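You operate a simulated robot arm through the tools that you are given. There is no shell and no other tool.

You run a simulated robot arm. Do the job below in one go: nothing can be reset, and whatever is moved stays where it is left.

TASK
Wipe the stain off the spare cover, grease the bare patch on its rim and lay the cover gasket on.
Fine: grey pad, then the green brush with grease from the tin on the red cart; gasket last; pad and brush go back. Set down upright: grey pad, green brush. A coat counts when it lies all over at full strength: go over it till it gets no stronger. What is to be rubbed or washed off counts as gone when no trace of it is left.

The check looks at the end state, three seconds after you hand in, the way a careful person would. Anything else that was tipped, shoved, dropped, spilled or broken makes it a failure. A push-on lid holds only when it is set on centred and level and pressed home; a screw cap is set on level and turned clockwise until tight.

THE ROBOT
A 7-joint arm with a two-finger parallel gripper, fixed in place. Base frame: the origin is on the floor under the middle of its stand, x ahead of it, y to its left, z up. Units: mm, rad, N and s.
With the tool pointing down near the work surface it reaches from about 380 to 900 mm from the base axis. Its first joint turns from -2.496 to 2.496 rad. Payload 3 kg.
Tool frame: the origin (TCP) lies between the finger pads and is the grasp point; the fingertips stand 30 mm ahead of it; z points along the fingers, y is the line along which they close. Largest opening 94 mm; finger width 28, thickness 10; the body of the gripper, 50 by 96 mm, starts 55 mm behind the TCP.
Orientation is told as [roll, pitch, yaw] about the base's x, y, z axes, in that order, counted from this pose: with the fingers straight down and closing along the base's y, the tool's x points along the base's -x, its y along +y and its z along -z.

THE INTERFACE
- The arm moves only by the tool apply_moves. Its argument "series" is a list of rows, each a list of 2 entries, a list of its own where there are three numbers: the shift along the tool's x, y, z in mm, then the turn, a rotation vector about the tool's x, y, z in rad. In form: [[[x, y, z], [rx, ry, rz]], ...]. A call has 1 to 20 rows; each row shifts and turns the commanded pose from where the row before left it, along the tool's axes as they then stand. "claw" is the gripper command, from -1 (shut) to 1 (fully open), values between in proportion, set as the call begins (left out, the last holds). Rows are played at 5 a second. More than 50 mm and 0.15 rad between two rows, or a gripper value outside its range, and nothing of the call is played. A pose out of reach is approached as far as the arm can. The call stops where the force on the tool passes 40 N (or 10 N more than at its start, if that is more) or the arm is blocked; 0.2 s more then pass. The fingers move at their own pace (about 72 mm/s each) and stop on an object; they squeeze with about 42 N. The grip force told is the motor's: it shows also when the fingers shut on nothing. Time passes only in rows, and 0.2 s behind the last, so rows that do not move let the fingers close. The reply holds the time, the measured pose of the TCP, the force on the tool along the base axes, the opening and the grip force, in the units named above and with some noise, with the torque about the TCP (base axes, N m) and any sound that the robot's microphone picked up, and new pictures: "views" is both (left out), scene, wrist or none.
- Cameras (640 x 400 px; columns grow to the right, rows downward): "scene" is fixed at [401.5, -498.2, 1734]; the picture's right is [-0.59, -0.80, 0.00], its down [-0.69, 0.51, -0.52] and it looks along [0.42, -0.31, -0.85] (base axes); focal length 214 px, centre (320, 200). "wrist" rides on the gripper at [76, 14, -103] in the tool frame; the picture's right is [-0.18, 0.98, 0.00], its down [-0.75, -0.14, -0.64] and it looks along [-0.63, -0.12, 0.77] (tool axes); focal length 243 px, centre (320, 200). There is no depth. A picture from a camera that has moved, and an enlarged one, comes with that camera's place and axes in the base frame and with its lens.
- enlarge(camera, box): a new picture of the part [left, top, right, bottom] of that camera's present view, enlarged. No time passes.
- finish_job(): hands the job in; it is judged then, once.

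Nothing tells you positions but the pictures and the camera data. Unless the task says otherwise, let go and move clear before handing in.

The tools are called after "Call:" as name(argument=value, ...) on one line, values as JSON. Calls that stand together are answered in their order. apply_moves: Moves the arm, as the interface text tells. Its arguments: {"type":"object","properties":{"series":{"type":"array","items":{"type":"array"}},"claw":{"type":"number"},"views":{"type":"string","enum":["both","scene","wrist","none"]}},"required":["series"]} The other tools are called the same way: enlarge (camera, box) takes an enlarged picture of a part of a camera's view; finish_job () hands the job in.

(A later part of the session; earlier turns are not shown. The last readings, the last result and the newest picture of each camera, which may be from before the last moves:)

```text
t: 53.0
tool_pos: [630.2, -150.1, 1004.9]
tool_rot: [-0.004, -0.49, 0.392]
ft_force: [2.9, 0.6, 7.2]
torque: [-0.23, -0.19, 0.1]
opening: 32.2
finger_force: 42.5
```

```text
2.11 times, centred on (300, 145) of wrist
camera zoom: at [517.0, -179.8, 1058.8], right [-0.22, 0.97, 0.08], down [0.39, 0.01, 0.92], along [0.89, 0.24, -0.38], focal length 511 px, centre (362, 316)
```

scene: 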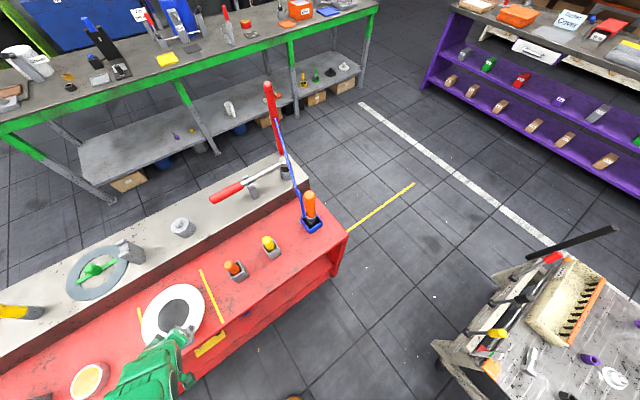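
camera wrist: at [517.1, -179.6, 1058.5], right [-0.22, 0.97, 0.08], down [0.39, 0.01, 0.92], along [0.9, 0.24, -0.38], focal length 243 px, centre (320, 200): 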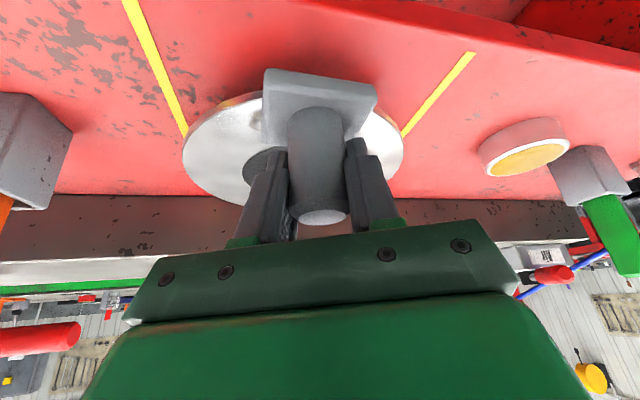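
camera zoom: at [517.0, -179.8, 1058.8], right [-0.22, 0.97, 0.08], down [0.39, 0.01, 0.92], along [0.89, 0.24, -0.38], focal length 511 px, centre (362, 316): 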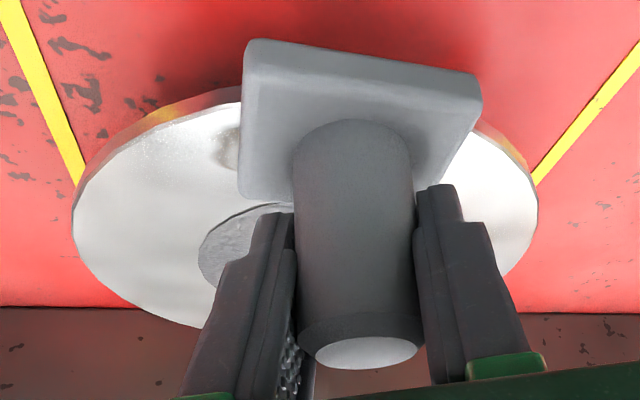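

Now a gentle 7 N. I'll make wiping strokes along y across the stain.

Call:
apply_moves(series=[[[2.68, -7.4, -1.44], [0, 0, 0]], [[2.68, -7.4, -1.44], [0, 0, 0]], [[2.68, -7.4, -1.44], [0, 0, 0]], [[-2.68, 7.4, 1.44], [0, 0, 0]], [[-2.68, 7.4, 1.44], [0, 0, 0]], [[-2.68, 7.4, 1.44], [0, 0, 0]], [[-2.68, 7.4, 1.44], [0, 0, 0]], [[-2.68, 7.4, 1.44], [0, 0, 0]], [[-2.68, 7.4, 1.44], [0, 0, 0]], [[2.68, -7.4, -1.44], [0, 0, 0]], [[2.68, -7.4, -1.44], [0, 0, 0]], [[2.68, -7.4, -1.44], [0, 0, 0]], [[0, 0, 0], [0, 0, 0]]], views="both")

Call:
enlarge(camera="scene", box=[120, 270, 230, 370])

```text
t: 55.8
tool_pos: [629.8, -149.9, 1005.4]
tool_rot: [-0.003, -0.492, 0.391]
ft_force: [0.5, 0.4, -0.8]
torque: [0.0, 0.01, 0.01]
opening: 32.0
finger_force: 41.9
camera wrist: at [517.5, -179.3, 1059.3], right [-0.22, 0.97, 0.08], down [0.39, 0.01, 0.92], along [0.89, 0.24, -0.38], focal length 243 px, centre (320, 200)
```

scene: 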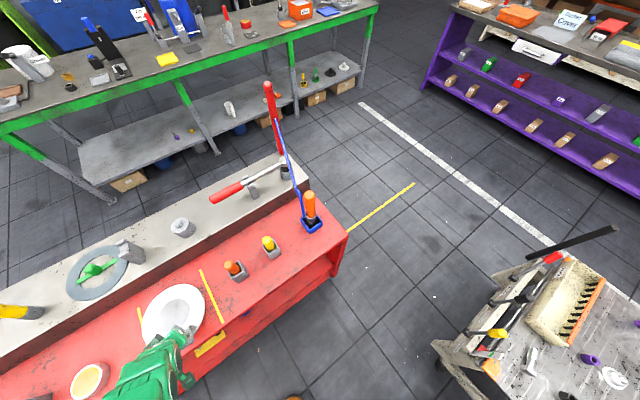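
wrist: 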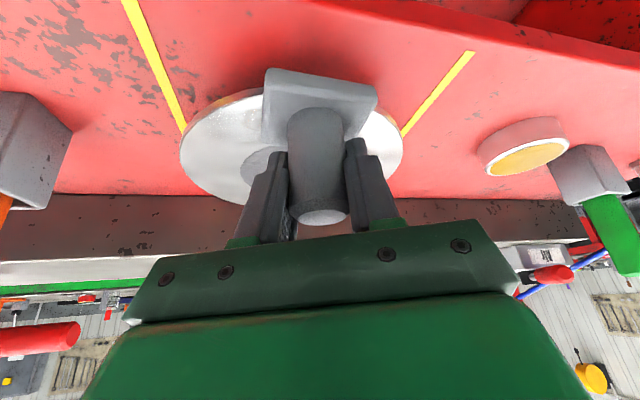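

```text
4.00 times, centred on (175, 320) of scene
camera zoom: at [401.5, -498.2, 1734.0], right [-0.59, -0.8, 0.0], down [-0.69, 0.51, -0.52], along [0.42, -0.31, -0.85], focal length 858 px, centre (900, -280)
```

zoom: 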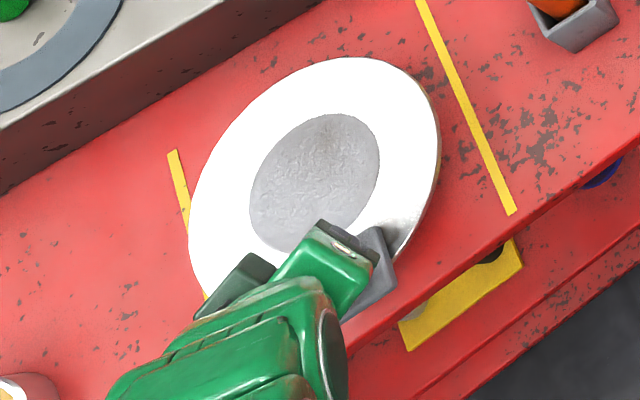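

Contact faded to zero during the strokes. I'll lift and look at the stain.

Call:
apply_moves(series=[[[-14, 0, -26], [0, 0, 0]], [[-14, 0, -26], [0, 0, 0]], [[0, 0, 0], [0, 0, 0]]], views="wrist")

Call:
enlarge(camera="wrist", box=[180, 0, 420, 170])

```text
t: 56.6
tool_pos: [628.1, -148.9, 1063.7]
tool_rot: [-0.004, -0.49, 0.391]
ft_force: [0.1, -0.3, 0.1]
torque: [0.0, -0.01, 0.0]
opening: 31.8
finger_force: 42.1
camera wrist: at [516.6, -179.3, 1118.0], right [-0.22, 0.97, 0.08], down [0.39, 0.01, 0.92], along [0.89, 0.24, -0.38], focal length 243 px, centre (320, 200)
```

wrist: 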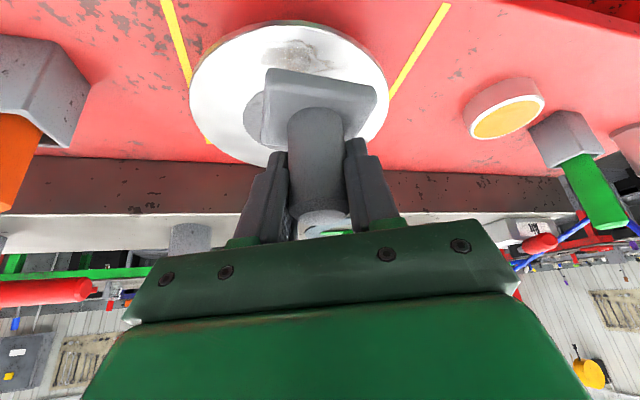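

```text
2.35 times, centred on (300, 85) of wrist
camera zoom: at [516.6, -179.3, 1118.0], right [-0.22, 0.97, 0.08], down [0.39, 0.01, 0.92], along [0.89, 0.24, -0.38], focal length 571 px, centre (367, 471)
```

zoom: 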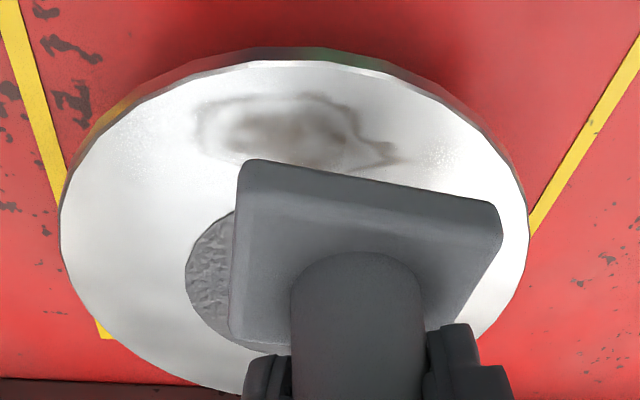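

The wiping works, and the stain has clearly faded. I'll go back down and repeat with steady light pressure.

Call:
apply_moves(series=[[[14, 0, 26], [0, 0, 0]], [[13.6, 0, 25.2], [0, 0, 0]], [[0.47, 0, 0.88], [0, 0, 0]], [[0.47, 0, 0.88], [0, 0, 0]], [[0, 0, 0], [0, 0, 0]]], views="none")

```text
t: 57.8
tool_pos: [628.5, -148.1, 1003.3]
tool_rot: [-0.005, -0.493, 0.391]
ft_force: [-6.7, 5.9, 34.5]
torque: [-0.59, 0.08, -0.08]
opening: 32.1
finger_force: 41.9
```

Call:
apply_moves(series=[[[-0.66, 0, -1.23], [0, 0, 0]], [[0, 0, 0], [0, 0, 0]]], views="none")

```text
t: 58.4
tool_pos: [628.3, -149.4, 1004.3]
tool_rot: [-0.005, -0.49, 0.391]
ft_force: [2.9, 1.6, 5.8]
torque: [-0.11, -0.18, 0.08]
opening: 32.1
finger_force: 42.0
```

Call:
apply_moves(series=[[[0.25, 0, 0.45], [0, 0, 0]], [[2.68, -7.4, -1.44], [0, 0, 0]], [[2.68, -7.4, -1.44], [0, 0, 0]], [[2.68, -7.4, -1.44], [0, 0, 0]], [[-2.68, 7.4, 1.44], [0, 0, 0]], [[-2.68, 7.4, 1.44], [0, 0, 0]], [[-2.68, 7.4, 1.44], [0, 0, 0]], [[-2.68, 7.4, 1.44], [0, 0, 0]], [[-2.68, 7.4, 1.44], [0, 0, 0]], [[-2.68, 7.4, 1.44], [0, 0, 0]], [[2.68, -7.4, -1.44], [0, 0, 0]], [[2.68, -7.4, -1.44], [0, 0, 0]], [[2.68, -7.4, -1.44], [0, 0, 0]], [[2.68, -7.4, -1.44], [0, 0, 0]], [[2.68, -7.4, -1.44], [0, 0, 0]], [[2.68, -7.4, -1.44], [0, 0, 0]], [[0, 0, 0], [0, 0, 0]]], views="none")

```text
t: 62.0
tool_pos: [630.5, -175.1, 1006.1]
tool_rot: [-0.003, -0.494, 0.392]
ft_force: [0.7, 0.4, -1.2]
torque: [0.0, -0.01, -0.03]
opening: 32.1
finger_force: 42.1
```

Contact comes and goes, perhaps because the pad's inner edge rides on the raised hub at mid-stroke. I'll lift and check the stain again.

Call:
apply_moves(series=[[[-14, 0, -26], [0, 0, 0]], [[-14, 0, -26], [0, 0, 0]], [[0, 0, 0], [0, 0, 0]]], views="none")

Call:
enlarge(camera="wrist", box=[180, 0, 420, 170])

```text
t: 62.8
tool_pos: [629.1, -173.3, 1065.1]
tool_rot: [-0.005, -0.492, 0.391]
ft_force: [0.2, -0.4, 0.1]
torque: [-0.03, 0.0, 0.0]
opening: 31.9
finger_force: 42.4
```

```text
2.35 times, centred on (300, 85) of wrist
camera zoom: at [517.6, -203.7, 1118.3], right [-0.22, 0.97, 0.08], down [0.39, 0.01, 0.92], along [0.9, 0.24, -0.38], focal length 571 px, centre (367, 471)
```

zoom: 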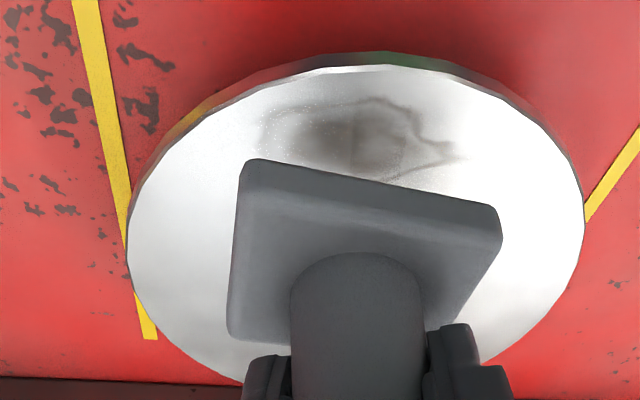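

The contact torque shows the pad touching mainly along its -y edge, so it is tilted about 1°. I'll level it slightly and shift 4 mm outward off the hub, then feel for contact again.

Call:
apply_moves(series=[[[-4.4, 22.8, 2.35], [0, 0, 0]], [[13.7, 0, 25.5], [0.00815, 0.0038, -0.00437]], [[13.7, 0, 25.5], [0, 0, 0]], [[0.47, 0, 0.88], [0, 0, 0]], [[0, 0, 0], [0, 0, 0]]], views="none")

```text
t: 64.0
tool_pos: [625.7, -149.7, 1003.2]
tool_rot: [-0.015, -0.487, 0.397]
ft_force: [-3.5, 2.9, 4.9]
torque: [0.03, 0.17, -0.1]
opening: 31.8
finger_force: 42.4
```

Call:
apply_moves(series=[[[0, 0, 0], [0.0122, 0.0057, -0.0066]], [[0.24, 0, 0.44], [0, 0, 0]], [[0, 0, 0], [0, 0, 0]]], views="none")

```text
t: 64.8
tool_pos: [625.0, -150.4, 1003.9]
tool_rot: [-0.029, -0.481, 0.406]
ft_force: [-0.8, -0.2, 0.8]
torque: [0.04, 0.03, 0.0]
opening: 31.6
finger_force: 41.7
```

Call:
apply_moves(series=[[[0.35, 0, 0.66], [0, 0, 0]], [[0, 0, 0], [0, 0, 0]]], views="none")

Call:
apply_moves(series=[[[0.35, 0, 0.66], [0, 0, 0]], [[0, 0, 0], [0, 0, 0]]], views="none")

```text
t: 65.4
tool_pos: [625.2, -150.8, 1003.7]
tool_rot: [-0.03, -0.484, 0.405]
ft_force: [-1.5, -3.3, 15.7]
torque: [0.2, 0.18, 0.06]
opening: 31.6
finger_force: 41.8
```

```text
t: 66.0
tool_pos: [625.9, -150.7, 1004.9]
tool_rot: [-0.031, -0.485, 0.406]
ft_force: [-6.7, -4.2, 32.3]
torque: [0.45, 0.28, 0.09]
opening: 32.2
finger_force: 41.7
```

Now the contact is toward +y, so level lies in between. I'll rotate back half and set light pressure.

Call:
apply_moves(series=[[[-0.47, 0, -0.88], [-0.0057, -0.0027, 0.0031]], [[0, 0, 0], [0, 0, 0]]], views="none")

```text
t: 66.6
tool_pos: [625.8, -149.6, 1004.2]
tool_rot: [-0.023, -0.487, 0.4]
ft_force: [2.4, -7.6, 18.0]
torque: [-0.25, -0.16, -0.13]
opening: 32.2
finger_force: 42.2
```

Contact is centred now at 18 N. I'll stroke across the stain.

Call:
apply_moves(series=[[[2.75, -7.4, -1.29], [0, 0, 0]], [[2.75, -7.4, -1.29], [0, 0, 0]], [[2.75, -7.4, -1.29], [0, 0, 0]], [[-2.75, 7.4, 1.29], [0, 0, 0]], [[-2.75, 7.4, 1.29], [0, 0, 0]], [[-2.75, 7.4, 1.29], [0, 0, 0]], [[-2.75, 7.4, 1.29], [0, 0, 0]], [[-2.75, 7.4, 1.29], [0, 0, 0]], [[-2.75, 7.4, 1.29], [0, 0, 0]], [[2.75, -7.4, -1.29], [0, 0, 0]], [[2.75, -7.4, -1.29], [0, 0, 0]], [[2.75, -7.4, -1.29], [0, 0, 0]], [[0, 0, 0], [0, 0, 0]]], views="none")

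```text
t: 69.4
tool_pos: [624.5, -150.3, 1004.5]
tool_rot: [-0.021, -0.485, 0.401]
ft_force: [-3.8, 14.1, 32.6]
torque: [0.77, 0.09, 0.19]
opening: 31.6
finger_force: 41.9
```

Call:
apply_moves(series=[[[-13.8, -0.6, -26], [0, 0, 0]], [[-13.8, -0.6, -26], [0, 0, 0]], [[0, 0, 0], [0, 0, 0]]], views="none")

Call:
enlarge(camera="wrist", box=[180, 0, 420, 170])

Call:
enlarge(camera="scene", box=[120, 270, 230, 370])

```text
t: 70.2
tool_pos: [624.7, -148.9, 1061.6]
tool_rot: [-0.022, -0.484, 0.399]
ft_force: [-0.6, -0.2, -0.4]
torque: [-0.01, 0.0, 0.02]
opening: 31.9
finger_force: 42.1
```

```text
2.35 times, centred on (300, 85) of wrist
camera zoom: at [512.4, -178.7, 1116.3], right [-0.22, 0.97, 0.07], down [0.39, 0.03, 0.92], along [0.89, 0.23, -0.38], focal length 571 px, centre (367, 471)
```

zoom: 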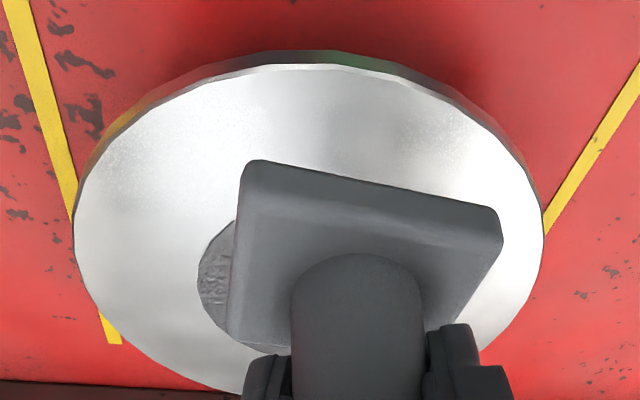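

```text
4.00 times, centred on (175, 320) of scene
camera zoom: at [401.5, -498.2, 1734.0], right [-0.59, -0.8, 0.0], down [-0.69, 0.51, -0.52], along [0.42, -0.31, -0.85], focal length 858 px, centre (900, -280)
```

zoom: 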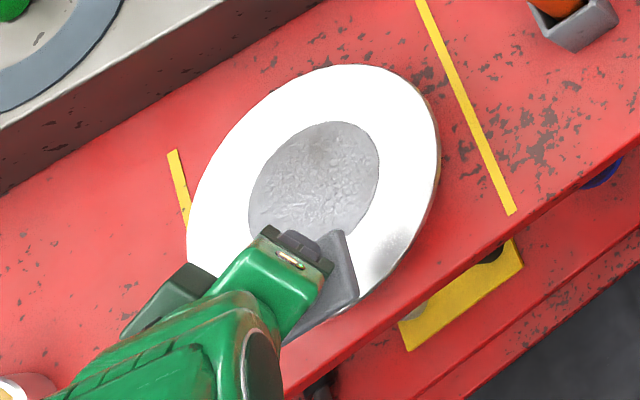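

The stain looks gone. I'll move the pad aside to inspect the whole area, including the inner edge.

Call:
apply_moves(series=[[[-15.5, 31, 3.6], [0, 0, 0]], [[-15.5, 31, 3.6], [0, 0, 0]], [[-15.5, 31, 3.6], [0, 0, 0]], [[0, 0, 0], [0, 0, 0]]], views="wrist")

Call:
enlarge(camera="wrist", box=[60, 0, 300, 170])

```text
t: 71.2
tool_pos: [631.2, -44.1, 1069.1]
tool_rot: [-0.02, -0.483, 0.4]
ft_force: [-0.1, 0.6, -0.3]
torque: [0.02, -0.01, 0.06]
opening: 32.0
finger_force: 42.6
camera wrist: at [519.3, -74.0, 1125.1], right [-0.22, 0.97, 0.07], down [0.39, 0.03, 0.92], along [0.89, 0.23, -0.38], focal length 243 px, centre (320, 200)
```

wrist: 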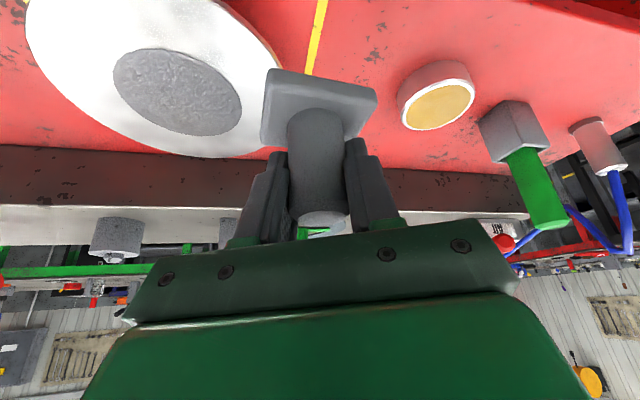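

```text
2.35 times, centred on (180, 85) of wrist
camera zoom: at [519.3, -74.0, 1125.1], right [-0.22, 0.97, 0.07], down [0.39, 0.03, 0.92], along [0.89, 0.23, -0.38], focal length 571 px, centre (649, 471)
```

zoom: 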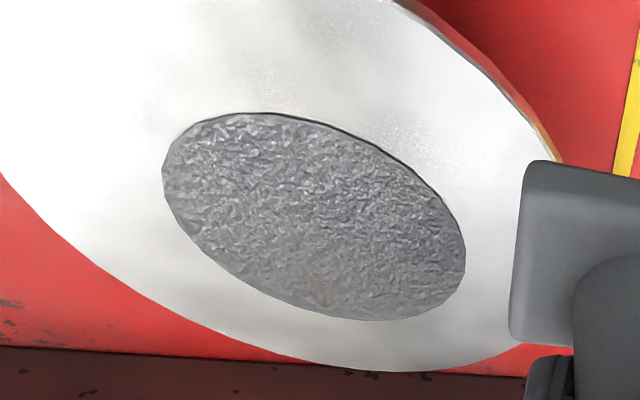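

The visible part is clean. I'll take one flatter, glare-free look at the cleaned area.

Call:
apply_moves(series=[[[29, 9.4, 21], [0, 0, 0]], [[29, 9.4, 21], [0, 0, 0]], [[0, 0, 0], [0, 0, 0]]], views="wrist")

Call:
enlarge(camera="wrist", box=[20, 50, 260, 220])

```text
t: 72.0
tool_pos: [596.2, -42.0, 1007.8]
tool_rot: [-0.022, -0.485, 0.401]
ft_force: [-0.4, -0.3, -0.4]
torque: [0.0, -0.04, -0.03]
opening: 31.8
finger_force: 41.9
camera wrist: at [483.6, -71.8, 1062.9], right [-0.22, 0.97, 0.07], down [0.39, 0.03, 0.92], along [0.89, 0.23, -0.38], focal length 243 px, centre (320, 200)
```

wrist: 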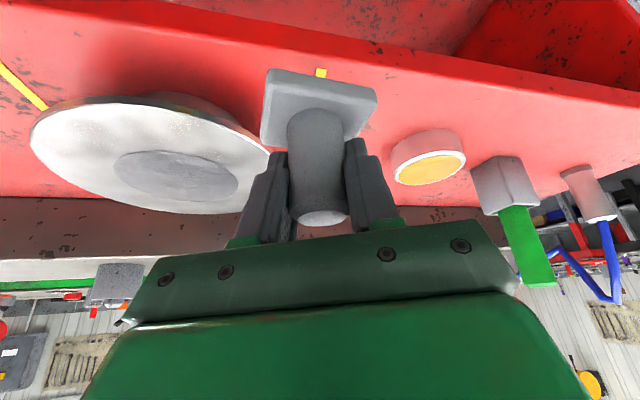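

```text
2.35 times, centred on (140, 135) of wrist
camera zoom: at [483.6, -71.8, 1062.9], right [-0.22, 0.97, 0.07], down [0.39, 0.03, 0.92], along [0.89, 0.23, -0.38], focal length 571 px, centre (744, 353)
```

zoom: 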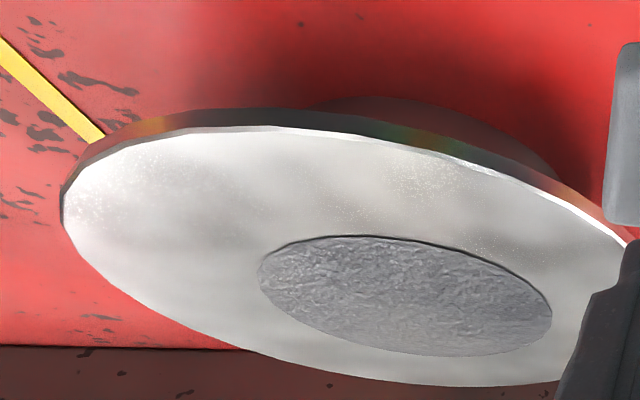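

Call:
enlarge(camera="wrist", box=[90, 95, 210, 165])

Call:
enlarge(camera="scene", box=[130, 275, 220, 360])

```text
5.33 times, centred on (150, 130) of wrist
camera zoom: at [483.6, -71.8, 1062.9], right [-0.22, 0.97, 0.07], down [0.39, 0.03, 0.92], along [0.89, 0.23, -0.38], focal length 1294 px, centre (1227, 573)
```

zoom: 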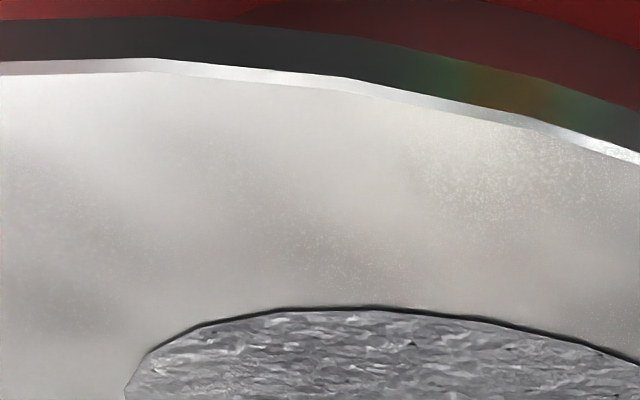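

```text
4.71 times, centred on (175, 318) of scene
camera zoom: at [401.5, -498.2, 1734.0], right [-0.59, -0.8, 0.0], down [-0.69, 0.51, -0.52], along [0.42, -0.31, -0.85], focal length 1009 px, centre (1002, -353)
```

zoom: 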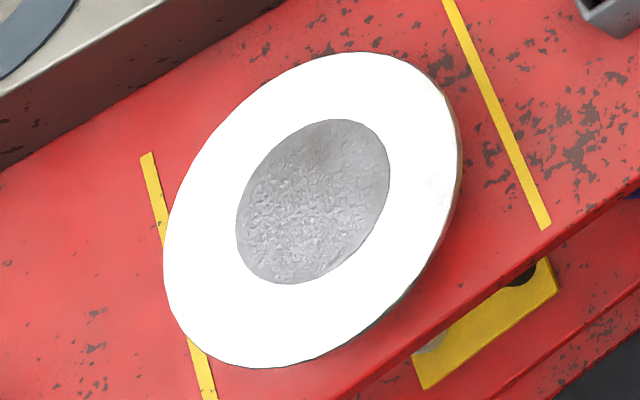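

Call:
enlarge(camera="scene", box=[180, 298, 220, 338])

Call:
enlarge(camera="wrist", box=[30, 95, 130, 165])

```text
10.00 times, centred on (200, 318) of scene
camera zoom: at [401.5, -498.2, 1734.0], right [-0.59, -0.8, 0.0], down [-0.69, 0.51, -0.52], along [0.42, -0.31, -0.85], focal length 2145 px, centre (1520, -980)
```

zoom: 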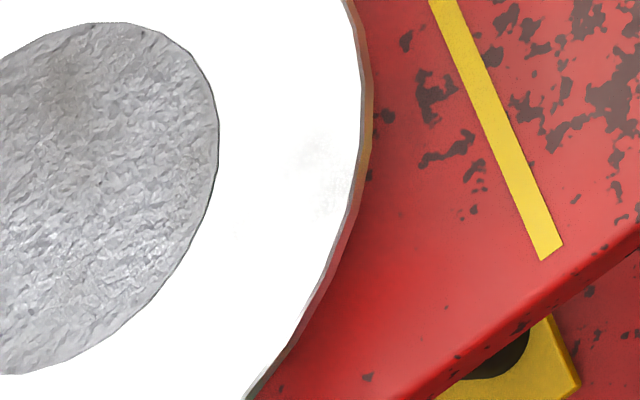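

```text
5.71 times, centred on (80, 130) of wrist
camera zoom: at [483.6, -71.8, 1062.9], right [-0.22, 0.97, 0.07], down [0.39, 0.03, 0.92], along [0.89, 0.23, -0.38], focal length 1386 px, centre (1691, 600)
```

zoom: 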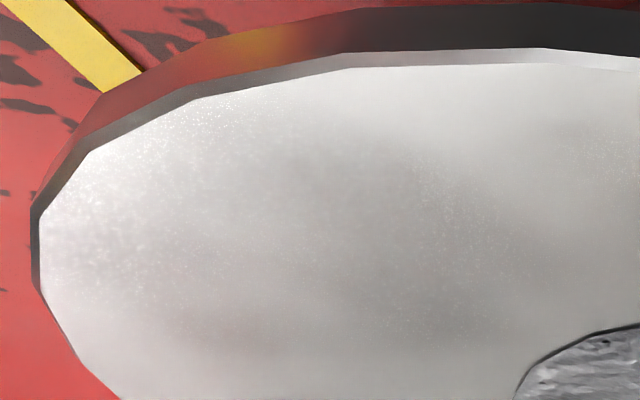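

The stain is gone in every view. I'll still do one more pass to be sure no faint trace remains, a couple of millimetres further inward.

Call:
apply_moves(series=[[[-29, -9.4, -21], [0, 0, 0]], [[-29, -9.4, -21], [0, 0, 0]], [[15.5, -31, -3.6], [0, 0, 0]], [[15.5, -31, -3.6], [0, 0, 0]], [[15.5, -31, -3.6], [0, 0, 0]], [[-2, -0.9, 1.1], [0, 0, 0]], [[13.8, 0.6, 26], [0, 0, 0]], [[13.3, 0.6, 25], [0, 0, 0]], [[0, 0, 0], [0, 0, 0]]], views="none")

```text
t: 74.0
tool_pos: [627.0, -149.6, 1004.3]
tool_rot: [-0.021, -0.483, 0.398]
ft_force: [-0.3, 0.5, 0.6]
torque: [0.05, 0.05, 0.0]
opening: 31.7
finger_force: 41.9
```

Call:
apply_moves(series=[[[0.35, 0, 0.66], [0, 0, 0]], [[0, 0, 0], [0, 0, 0]]], views="none")

```text
t: 74.6
tool_pos: [627.2, -149.4, 1003.9]
tool_rot: [-0.021, -0.487, 0.399]
ft_force: [-7.9, 0.0, 14.0]
torque: [0.05, 0.51, 0.08]
opening: 31.8
finger_force: 41.4
```

Call:
apply_moves(series=[[[2.75, -7.4, -1.29], [0, 0, 0]], [[2.75, -7.4, -1.29], [0, 0, 0]], [[2.75, -7.4, -1.29], [0, 0, 0]], [[2.75, -7.4, -1.29], [0, 0, 0]], [[-2.75, 7.4, 1.29], [0, 0, 0]], [[-2.75, 7.4, 1.29], [0, 0, 0]], [[-2.75, 7.4, 1.29], [0, 0, 0]], [[-2.75, 7.4, 1.29], [0, 0, 0]], [[-2.75, 7.4, 1.29], [0, 0, 0]], [[-2.75, 7.4, 1.29], [0, 0, 0]], [[-2.75, 7.4, 1.29], [0, 0, 0]], [[-2.75, 7.4, 1.29], [0, 0, 0]], [[2.75, -7.4, -1.29], [0, 0, 0]], [[2.75, -7.4, -1.29], [0, 0, 0]], [[2.75, -7.4, -1.29], [0, 0, 0]], [[2.75, -7.4, -1.29], [0, 0, 0]], [[0, 0, 0], [0, 0, 0]]], views="scene")

```text
t: 78.2
tool_pos: [627.2, -149.4, 1004.2]
tool_rot: [-0.024, -0.485, 0.403]
ft_force: [-1.7, 1.6, 5.6]
torque: [0.3, 0.24, -0.04]
opening: 31.7
finger_force: 42.0
```

scene: 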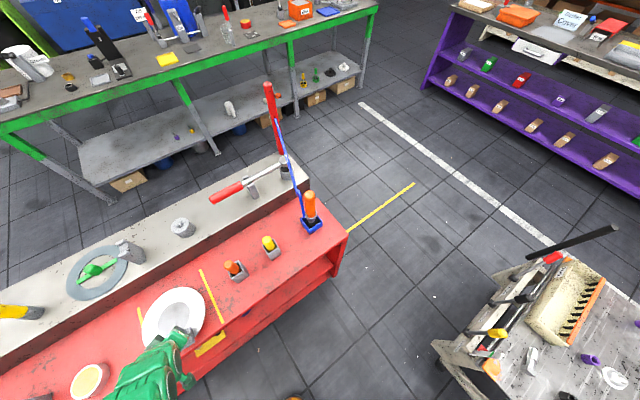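

The stain is done. I'll lift off, restore the hand's angle and carry the pad back to its place.

Call:
apply_moves(series=[[[-14, -0.6, -26.5], [0, 0, 0]], [[-14, -0.6, -26.5], [-0.0147, -0.0068, 0.0079]], [[-32, 27.7, 2.6], [0, 0, 0]], [[-32, 27.7, 2.6], [0, 0, 0]], [[-32, 27.7, 2.6], [0, 0, 0]], [[-32, 27.7, 2.6], [0, 0, 0]], [[-32, 27.7, 2.6], [0, 0, 0]], [[-32, 27.7, 2.6], [0, 0, 0]], [[-22.1, 34.7, 11.85], [0, 0, 0]], [[-22.1, 34.7, 11.85], [0, 0, 0]], [[-22.1, 34.7, 11.85], [0, 0, 0]], [[-22.1, 34.7, 11.85], [0, 0, 0]], [[-22.1, 34.7, 11.85], [0, 0, 0]], [[-22.1, 34.7, 11.85], [0, 0, 0]], [[0, 0, 0], [0, 0, 0]]], views="wrist")

```text
t: 81.4
tool_pos: [787.3, 322.8, 1140.9]
tool_rot: [-0.004, -0.491, 0.391]
ft_force: [0.0, -0.7, -0.8]
torque: [0.0, 0.02, 0.01]
opening: 31.9
finger_force: 42.3
camera wrist: at [675.6, 291.8, 1194.8], right [-0.22, 0.97, 0.08], down [0.39, 0.01, 0.92], along [0.89, 0.24, -0.38], focal length 243 px, centre (320, 200)
```

wrist: 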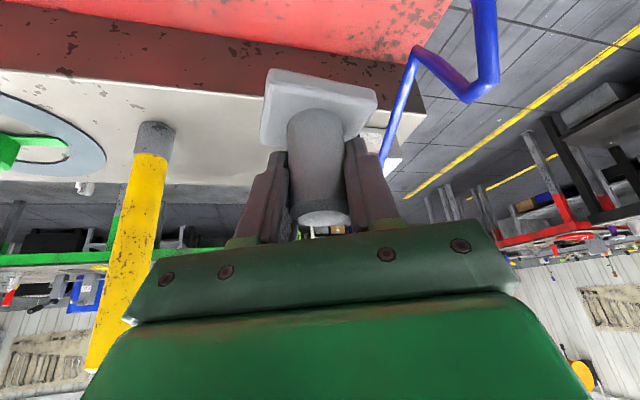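

Call:
apply_moves(series=[[[14.2, -0.3, 30.1], [0, 0, 0]], [[14.2, -0.3, 30.1], [0, 0, 0]], [[14.2, -0.3, 30.1], [0, 0, 0]], [[0, 0, 25], [0, 0, 0]], [[0, 0, 25], [0, 0, 0]], [[0, 0, 20], [0, 0, 0]], [[0, 0, 12], [0, 0, 0]], [[0, 0, 0], [0, 0, 0]]], views="wrist")

```text
t: 83.2
tool_pos: [827.9, 336.8, 967.5]
tool_rot: [-0.003, -0.493, 0.391]
ft_force: [-0.5, -0.7, -1.2]
torque: [0.0, 0.0, -0.04]
opening: 31.7
finger_force: 41.3
camera wrist: at [716.1, 305.7, 1022.2], right [-0.22, 0.97, 0.08], down [0.39, 0.01, 0.92], along [0.89, 0.24, -0.38], focal length 243 px, centre (320, 200)
```

wrist: 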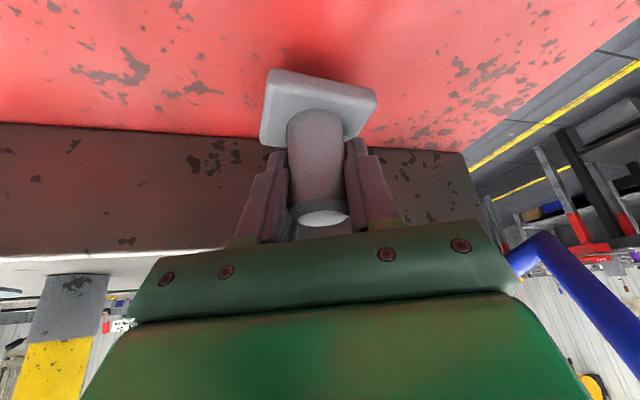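

Call:
apply_moves(series=[[[0, 0, 7], [0, 0, 0]], [[0, 0, 6], [0, 0, 0]], [[0.95, 0, 1.76], [0, 0, 0]], [[0, 0, 0], [0, 0, 0]]], views="none")

```text
t: 84.2
tool_pos: [834.4, 338.8, 955.3]
tool_rot: [-0.004, -0.491, 0.391]
ft_force: [-0.4, 0.0, -1.1]
torque: [0.05, 0.0, 0.0]
opening: 31.6
finger_force: 41.8
```

Call:
apply_moves(series=[[[0.47, 0, 0.88], [0, 0, 0]], [[0.47, 0, 0.88], [0, 0, 0]], [[0, 0, 0], [0, 0, 0]]], views="none")

```text
t: 85.0
tool_pos: [834.5, 338.1, 952.9]
tool_rot: [-0.003, -0.492, 0.39]
ft_force: [-2.3, -1.2, 6.6]
torque: [-0.18, 0.21, -0.02]
opening: 31.6
finger_force: 41.8
```

The pad is touching the table with 6.6 N. I'll release it gently by opening part-way.

Call:
apply_moves(series=[[[0, 0, 0], [0, 0, 0]], [[0, 0, 0], [0, 0, 0]], [[0, 0, 0], [0, 0, 0]]], claw=-0.02, views="wrist")

```text
t: 85.8
tool_pos: [834.2, 338.6, 952.1]
tool_rot: [-0.003, -0.491, 0.39]
ft_force: [0.2, -0.6, -0.1]
torque: [0.03, 0.03, -0.03]
opening: 45.9
finger_force: 0.0
camera wrist: at [722.6, 307.7, 1006.3], right [-0.22, 0.97, 0.08], down [0.39, 0.01, 0.92], along [0.89, 0.24, -0.38], focal length 243 px, centre (320, 200)
```

wrist: 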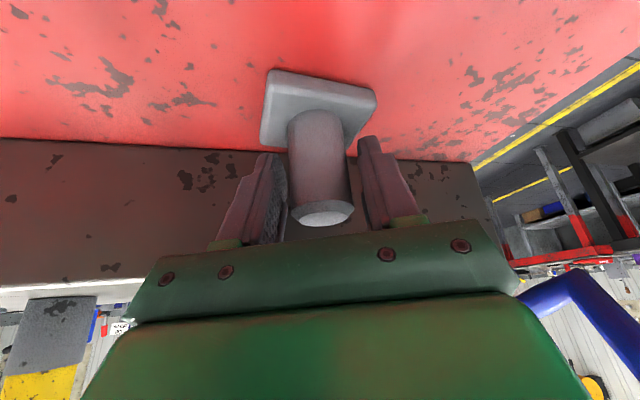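

The pad stands free. I'll retreat along the finger axis.

Call:
apply_moves(series=[[[0, 0, -10], [0, 0, 0]], [[0, 0, -20], [0, 0, 0]], [[0, 0, -30], [0, 0, 0]], [[0, 0, -40], [0, 0, 0]], [[0, 0, 0], [0, 0, 0]]], views="wrist")

```text
t: 87.0
tool_pos: [791.5, 320.9, 1040.7]
tool_rot: [-0.004, -0.492, 0.39]
ft_force: [-0.4, 0.0, 0.8]
torque: [-0.01, 0.0, 0.0]
opening: 46.0
finger_force: 0.0
camera wrist: at [679.3, 289.9, 1094.8], right [-0.22, 0.97, 0.08], down [0.39, 0.01, 0.92], along [0.89, 0.24, -0.38], focal length 243 px, centre (320, 200)
```

wrist: 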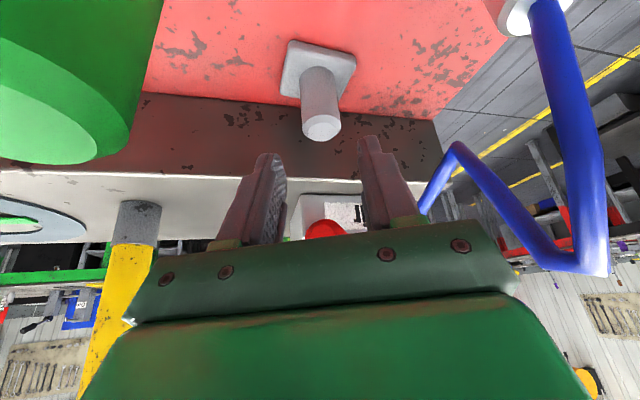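

The pad is back upright in its place. I'll rise over the green brush and turn the hand straight down.

Call:
apply_moves(series=[[[-4, 0, -35], [0, 0, 0]], [[8.2, -10, -35.3], [0, 0, 0]], [[12, -10, -35.3], [0, 0, 0]], [[16, -12, -35.3], [0, 0, 0]], [[0, 0, 0], [0, 0.123, 0]], [[0, 0, 0], [0, 0.123, 0]], [[0, 0, 0], [0, 0.123, 0]], [[0, 0, 0], [0, 0.123, 0]], [[0, 0, 0], [0, 0, 0.13]], [[0, 0, 0], [0, 0, 0.13]], [[0, 0, 0], [0, 0, 0.13]], [[0, 0, 0], [0, 0, 0]]], claw=0.5, views="wrist")

```text
t: 89.6
tool_pos: [715.3, 255.4, 1149.6]
tool_rot: [-0.003, 0.0, -0.001]
ft_force: [-0.7, 0.0, -0.7]
torque: [-0.02, 0.0, -0.02]
opening: 70.4
finger_force: 0.0
camera wrist: at [639.2, 269.6, 1251.5], right [0.19, 0.98, 0.0], down [0.75, -0.14, 0.64], along [0.63, -0.12, -0.77], focal length 243 px, centre (320, 200)
```

wrist: 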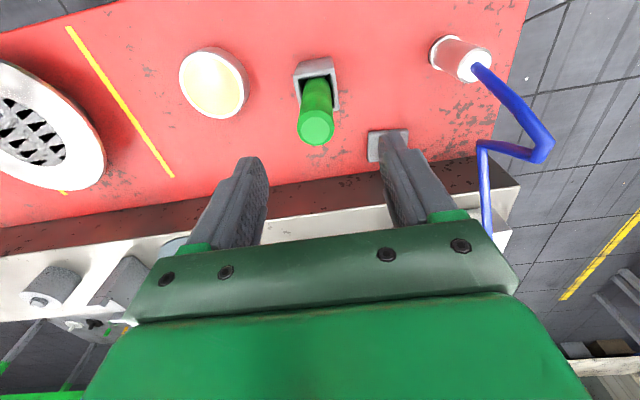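

The cover's centre looks different here, so I'll enlarge it. I'll zoom in on the brush too.

Call:
enlarge(camera="wrist", box=[0, 50, 160, 220])

Call:
enlarge(camera="wrist", box=[170, 20, 410, 180])

Call:
enlarge(camera="scene", box=[130, 275, 220, 360])

```text
2.35 times, centred on (80, 135) of wrist
camera zoom: at [639.2, 269.6, 1251.5], right [0.19, 0.98, 0.0], down [0.75, -0.14, 0.64], along [0.63, -0.12, -0.77], focal length 571 px, centre (885, 353)
```

zoom: 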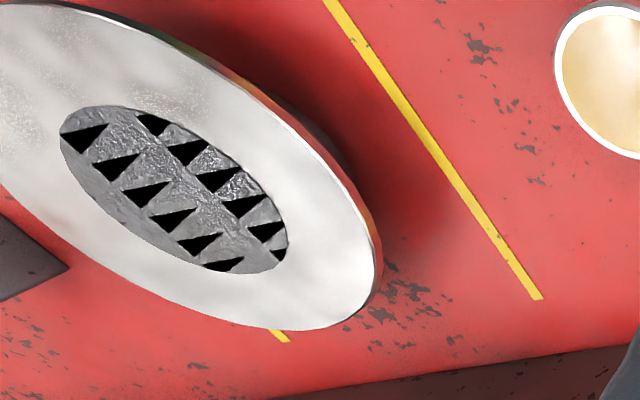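

```text
2.50 times, centred on (290, 100) of wrist
camera zoom: at [639.2, 269.6, 1251.5], right [0.19, 0.98, 0.0], down [0.75, -0.14, 0.64], along [0.63, -0.12, -0.77], focal length 606 px, centre (395, 450)
```

zoom: 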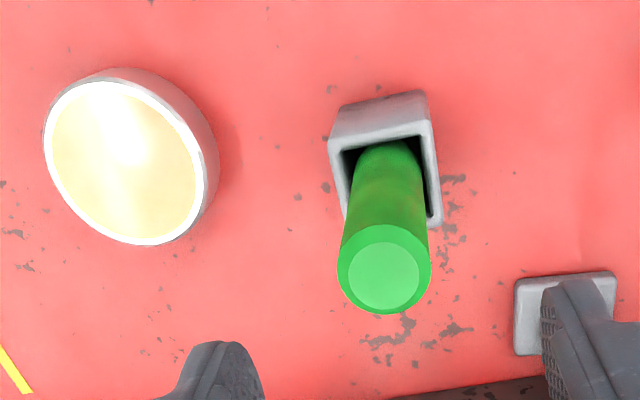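

```text
4.71 times, centred on (175, 318) of scene
camera zoom: at [401.5, -498.2, 1734.0], right [-0.59, -0.8, 0.0], down [-0.69, 0.51, -0.52], along [0.42, -0.31, -0.85], focal length 1009 px, centre (1002, -353)
```

zoom: 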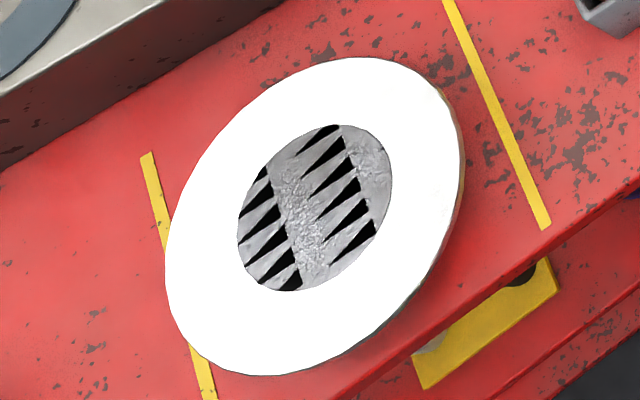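

Call:
enlarge(camera="scene", box=[150, 295, 200, 340])

Call:
enlarge(camera="wrist", box=[0, 90, 80, 140])

```text
8.89 times, centred on (175, 318) of scene
camera zoom: at [401.5, -498.2, 1734.0], right [-0.59, -0.8, 0.0], down [-0.69, 0.51, -0.52], along [0.42, -0.31, -0.85], focal length 1906 px, centre (1609, -844)
```

zoom: 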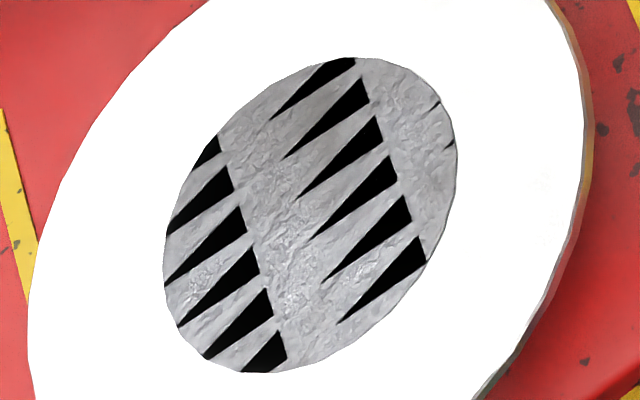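

```text
8.00 times, centred on (40, 115) of wrist
camera zoom: at [639.2, 269.6, 1251.5], right [0.19, 0.98, 0.0], down [0.75, -0.14, 0.64], along [0.63, -0.12, -0.77], focal length 1941 px, centre (2560, 880)
```

zoom: 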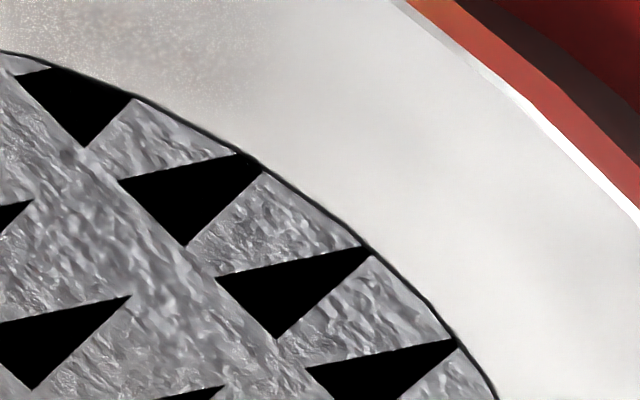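

The striped pattern looks like a rendering effect of coincident faces after the cover shifted a little. My sightlines suggest the wiping dragged it about 10 mm toward the robot. I'll go back to my earlier low viewpoint and compare directly.

Call:
apply_moves(series=[[[12.8, -46.1, 0], [0, 0, 0]], [[12.8, -46.1, 0], [0, 0, 0]], [[12.8, -46.1, 0], [0, 0, 0]], [[12.8, -46.1, 0], [0, 0, 0]], [[12.8, -46.1, 0], [0, 0, 0]], [[12.8, -46.1, 0], [0, 0, 0]], [[12.8, -46.1, 0], [0, 0, 0]], [[12.8, -46.1, 0], [0, 0, 0]], [[12.8, -46.1, 0], [0, 0, 0]], [[0, 0, 0], [0, -0.15, 0]], [[0, 0, 0], [0, -0.15, 0]], [[0, 0, 0], [0, -0.15, 0]], [[0, 0, 0], [0, -0.15, 0]], [[0, 0, 0], [0, -0.15, 0]], [[0, 0, 0], [0, -0.148, 0]], [[29.2, 0, 23.2], [0, 0, 0]], [[29.2, 0, 23.2], [0, 0, 0]], [[29.2, 0, 23.2], [0, 0, 0]], [[0, 0, 0], [0, 0, 0]]], claw=1, views="wrist")

Call:
enlarge(camera="wrist", box=[225, 0, 450, 140])

```text
t: 93.6
tool_pos: [600.2, -162.8, 1039.6]
tool_rot: [-0.003, -0.9, 0.002]
ft_force: [-0.1, -0.1, 0.4]
torque: [0.01, -0.03, 0.02]
opening: 93.9
finger_force: 0.0
camera wrist: at [473.2, -147.7, 1044.1], right [0.12, 0.98, 0.14], down [-0.03, -0.14, 0.99], along [0.99, -0.12, 0.02], focal length 243 px, centre (320, 200)
```

wrist: 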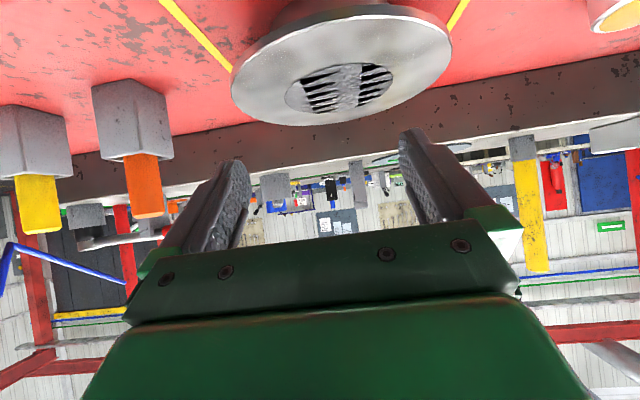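

```text
2.84 times, centred on (338, 70) of wrist
camera zoom: at [473.2, -147.7, 1044.1], right [0.12, 0.98, 0.14], down [-0.03, -0.14, 0.99], along [0.99, -0.12, 0.02], focal length 690 px, centre (270, 570)
```

zoom: 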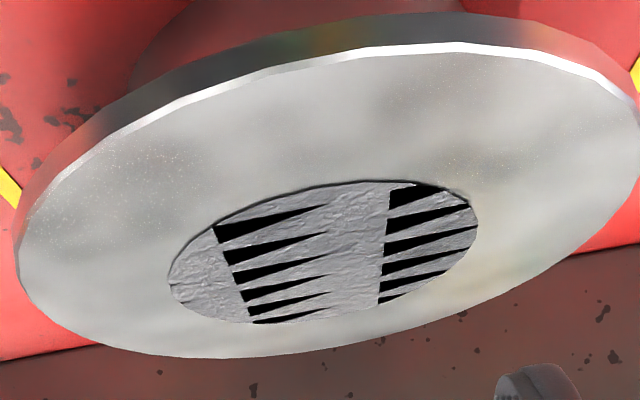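

The cover now appears about 11 mm nearer. I'll check whether it is still level and how it sits on the stand.

Call:
enlarge(camera="wrist", box=[210, 0, 470, 140])

Call:
enlarge(camera="scene", box=[120, 270, 230, 370])

```text
2.46 times, centred on (340, 70) of wrist
camera zoom: at [473.2, -147.7, 1044.1], right [0.12, 0.98, 0.14], down [-0.03, -0.14, 0.99], along [0.99, -0.12, 0.02], focal length 597 px, centre (271, 520)
```

zoom: 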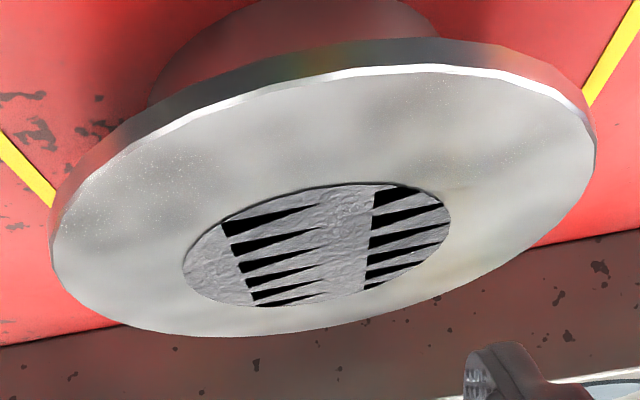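

```text
4.00 times, centred on (175, 320) of scene
camera zoom: at [401.5, -498.2, 1734.0], right [-0.59, -0.8, 0.0], down [-0.69, 0.51, -0.52], along [0.42, -0.31, -0.85], focal length 858 px, centre (900, -280)
```

zoom: 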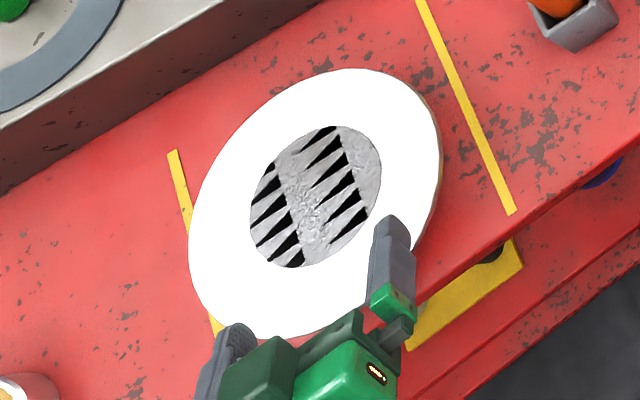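

The cover is level, just slid about 11 mm toward the robot; I'll nudge it back later. Now I'll search the annulus for the bare patch at higher zoom.

Call:
enlarge(camera="wrist", box=[225, 70, 345, 145])

Call:
enlarge(camera="wrist", box=[345, 25, 465, 125])

Call:
enlarge(camera="wrist", box=[240, 20, 400, 90])

```text
5.33 times, centred on (285, 108) of wrist
camera zoom: at [473.2, -147.7, 1044.1], right [0.12, 0.98, 0.14], down [-0.03, -0.14, 0.99], along [0.99, -0.12, 0.02], focal length 1294 px, centre (507, 693)
```

zoom: 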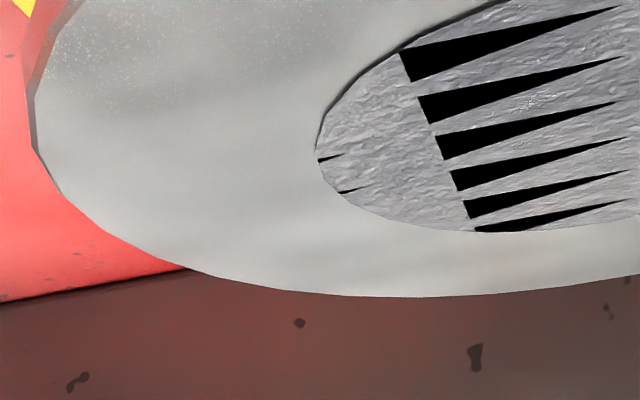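

```text
4.00 times, centred on (405, 75) of wrist
camera zoom: at [473.2, -147.7, 1044.1], right [0.12, 0.98, 0.14], down [-0.03, -0.14, 0.99], along [0.99, -0.12, 0.02], focal length 970 px, centre (-20, 700)
```

zoom: 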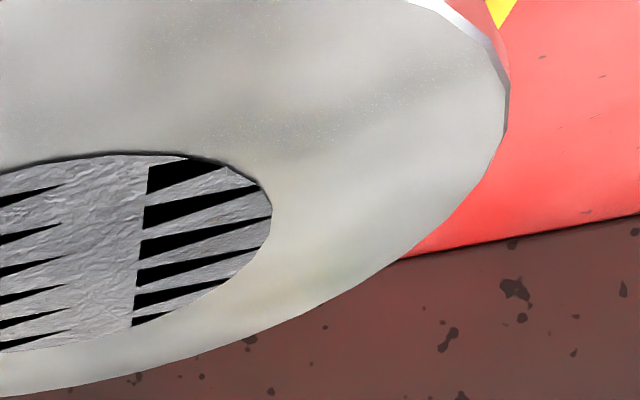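

```text
4.00 times, centred on (320, 55) of wrist
camera zoom: at [473.2, -147.7, 1044.1], right [0.12, 0.98, 0.14], down [-0.03, -0.14, 0.99], along [0.99, -0.12, 0.02], focal length 970 px, centre (320, 780)
```

zoom: 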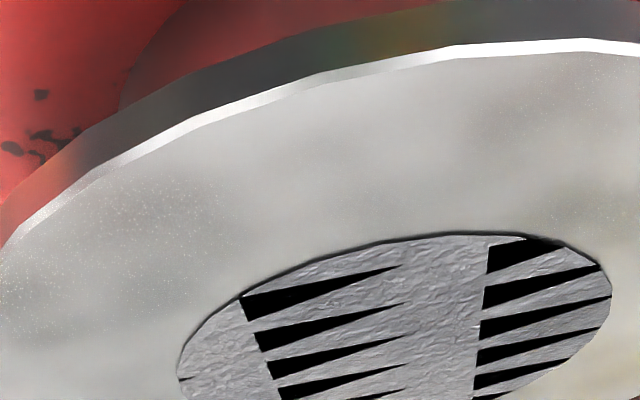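

The face is uniformly clean metal and the whole cover, neck and all, simply slid a little. Next I'll fetch the green brush: back to above it, hand straight down.

Call:
apply_moves(series=[[[-29.2, 0, -23.2], [0, 0, 0]], [[-29.2, 0, -23.2], [0, 0, 0]], [[-29.2, 0, -23.2], [0, 0.15, 0]], [[0, 0, 0], [0, 0.15, 0]], [[0, 0, 0], [0, 0.15, 0]], [[0, 0, 0], [0, 0.15, 0]], [[0, 0, 0], [0, 0.15, 0]], [[0, 0, 0], [0, 0.15, 0]], [[-12.8, 46.1, 0], [0, 0, 0]], [[-12.8, 46.1, 0], [0, 0, 0]], [[-12.8, 46.1, 0], [0, 0, 0]], [[-12.8, 46.1, 0], [0, 0, 0]], [[-12.8, 46.1, 0], [0, 0, 0]], [[-12.8, 46.1, 0], [0, 0, 0]], [[-12.8, 46.1, 0], [0, 0, 0]], [[-12.8, 46.1, 0], [0, 0, 0]], [[-12.8, 45, 0], [0, 0, 0]], [[0, 0, 0], [0, 0, 0]]], claw=0.5, views="wrist")

```text
t: 97.4
tool_pos: [712.4, 254.6, 1150.2]
tool_rot: [-0.003, 0.003, 0.001]
ft_force: [-0.4, 0.6, -0.4]
torque: [0.02, -0.02, -0.04]
opening: 70.8
finger_force: 0.0
camera wrist: at [638.3, 269.5, 1252.1], right [0.18, 0.98, 0.0], down [0.75, -0.14, 0.64], along [0.63, -0.12, -0.77], focal length 243 px, centre (320, 200)
```

wrist: 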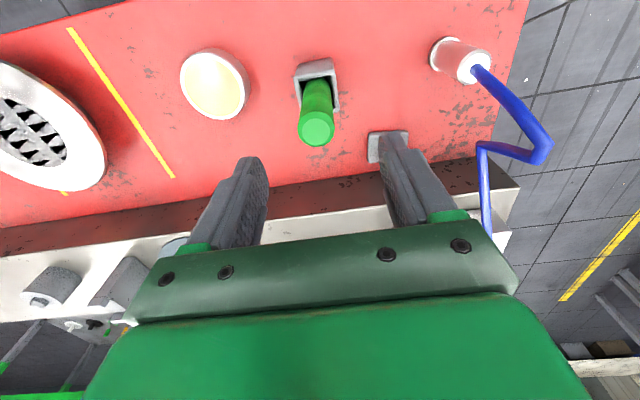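

Call:
apply_moves(series=[[[-2, -3, 25], [0, 0, 0]], [[-1, -0.5, 25], [0, 0, 0]], [[0, 0, 15], [0, 0, 0]], [[0, 0, 0], [0, 0, 0]]], views="wrist")

Call:
enlarge(camera="wrist", box=[220, 60, 420, 240])

```text
t: 98.4
tool_pos: [717.7, 250.0, 1084.6]
tool_rot: [-0.003, 0.0, 0.0]
ft_force: [0.3, 0.5, 0.7]
torque: [0.04, -0.03, 0.01]
opening: 70.4
finger_force: 0.0
camera wrist: at [641.9, 265.0, 1186.4], right [0.18, 0.98, 0.0], down [0.75, -0.14, 0.64], along [0.63, -0.12, -0.77], focal length 243 px, centre (320, 200)
```

wrist: 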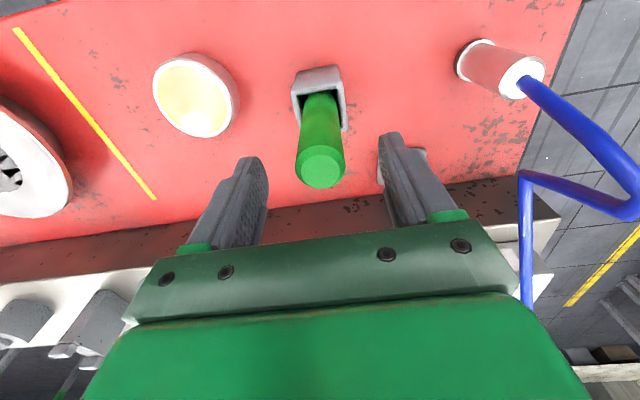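

```text
2.22 times, centred on (320, 150) of wrist
camera zoom: at [641.9, 265.0, 1186.4], right [0.18, 0.98, 0.0], down [0.75, -0.14, 0.64], along [0.63, -0.12, -0.77], focal length 539 px, centre (320, 311)
```

zoom: 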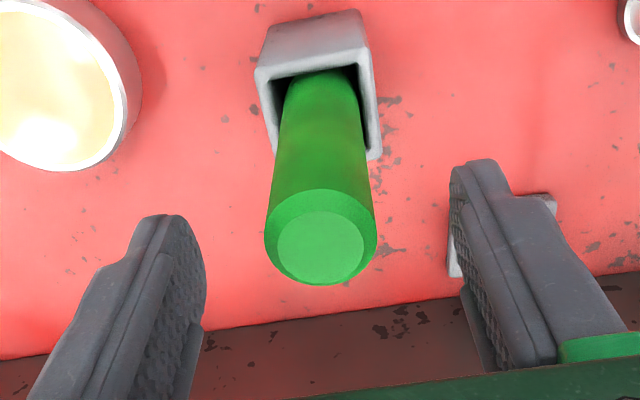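

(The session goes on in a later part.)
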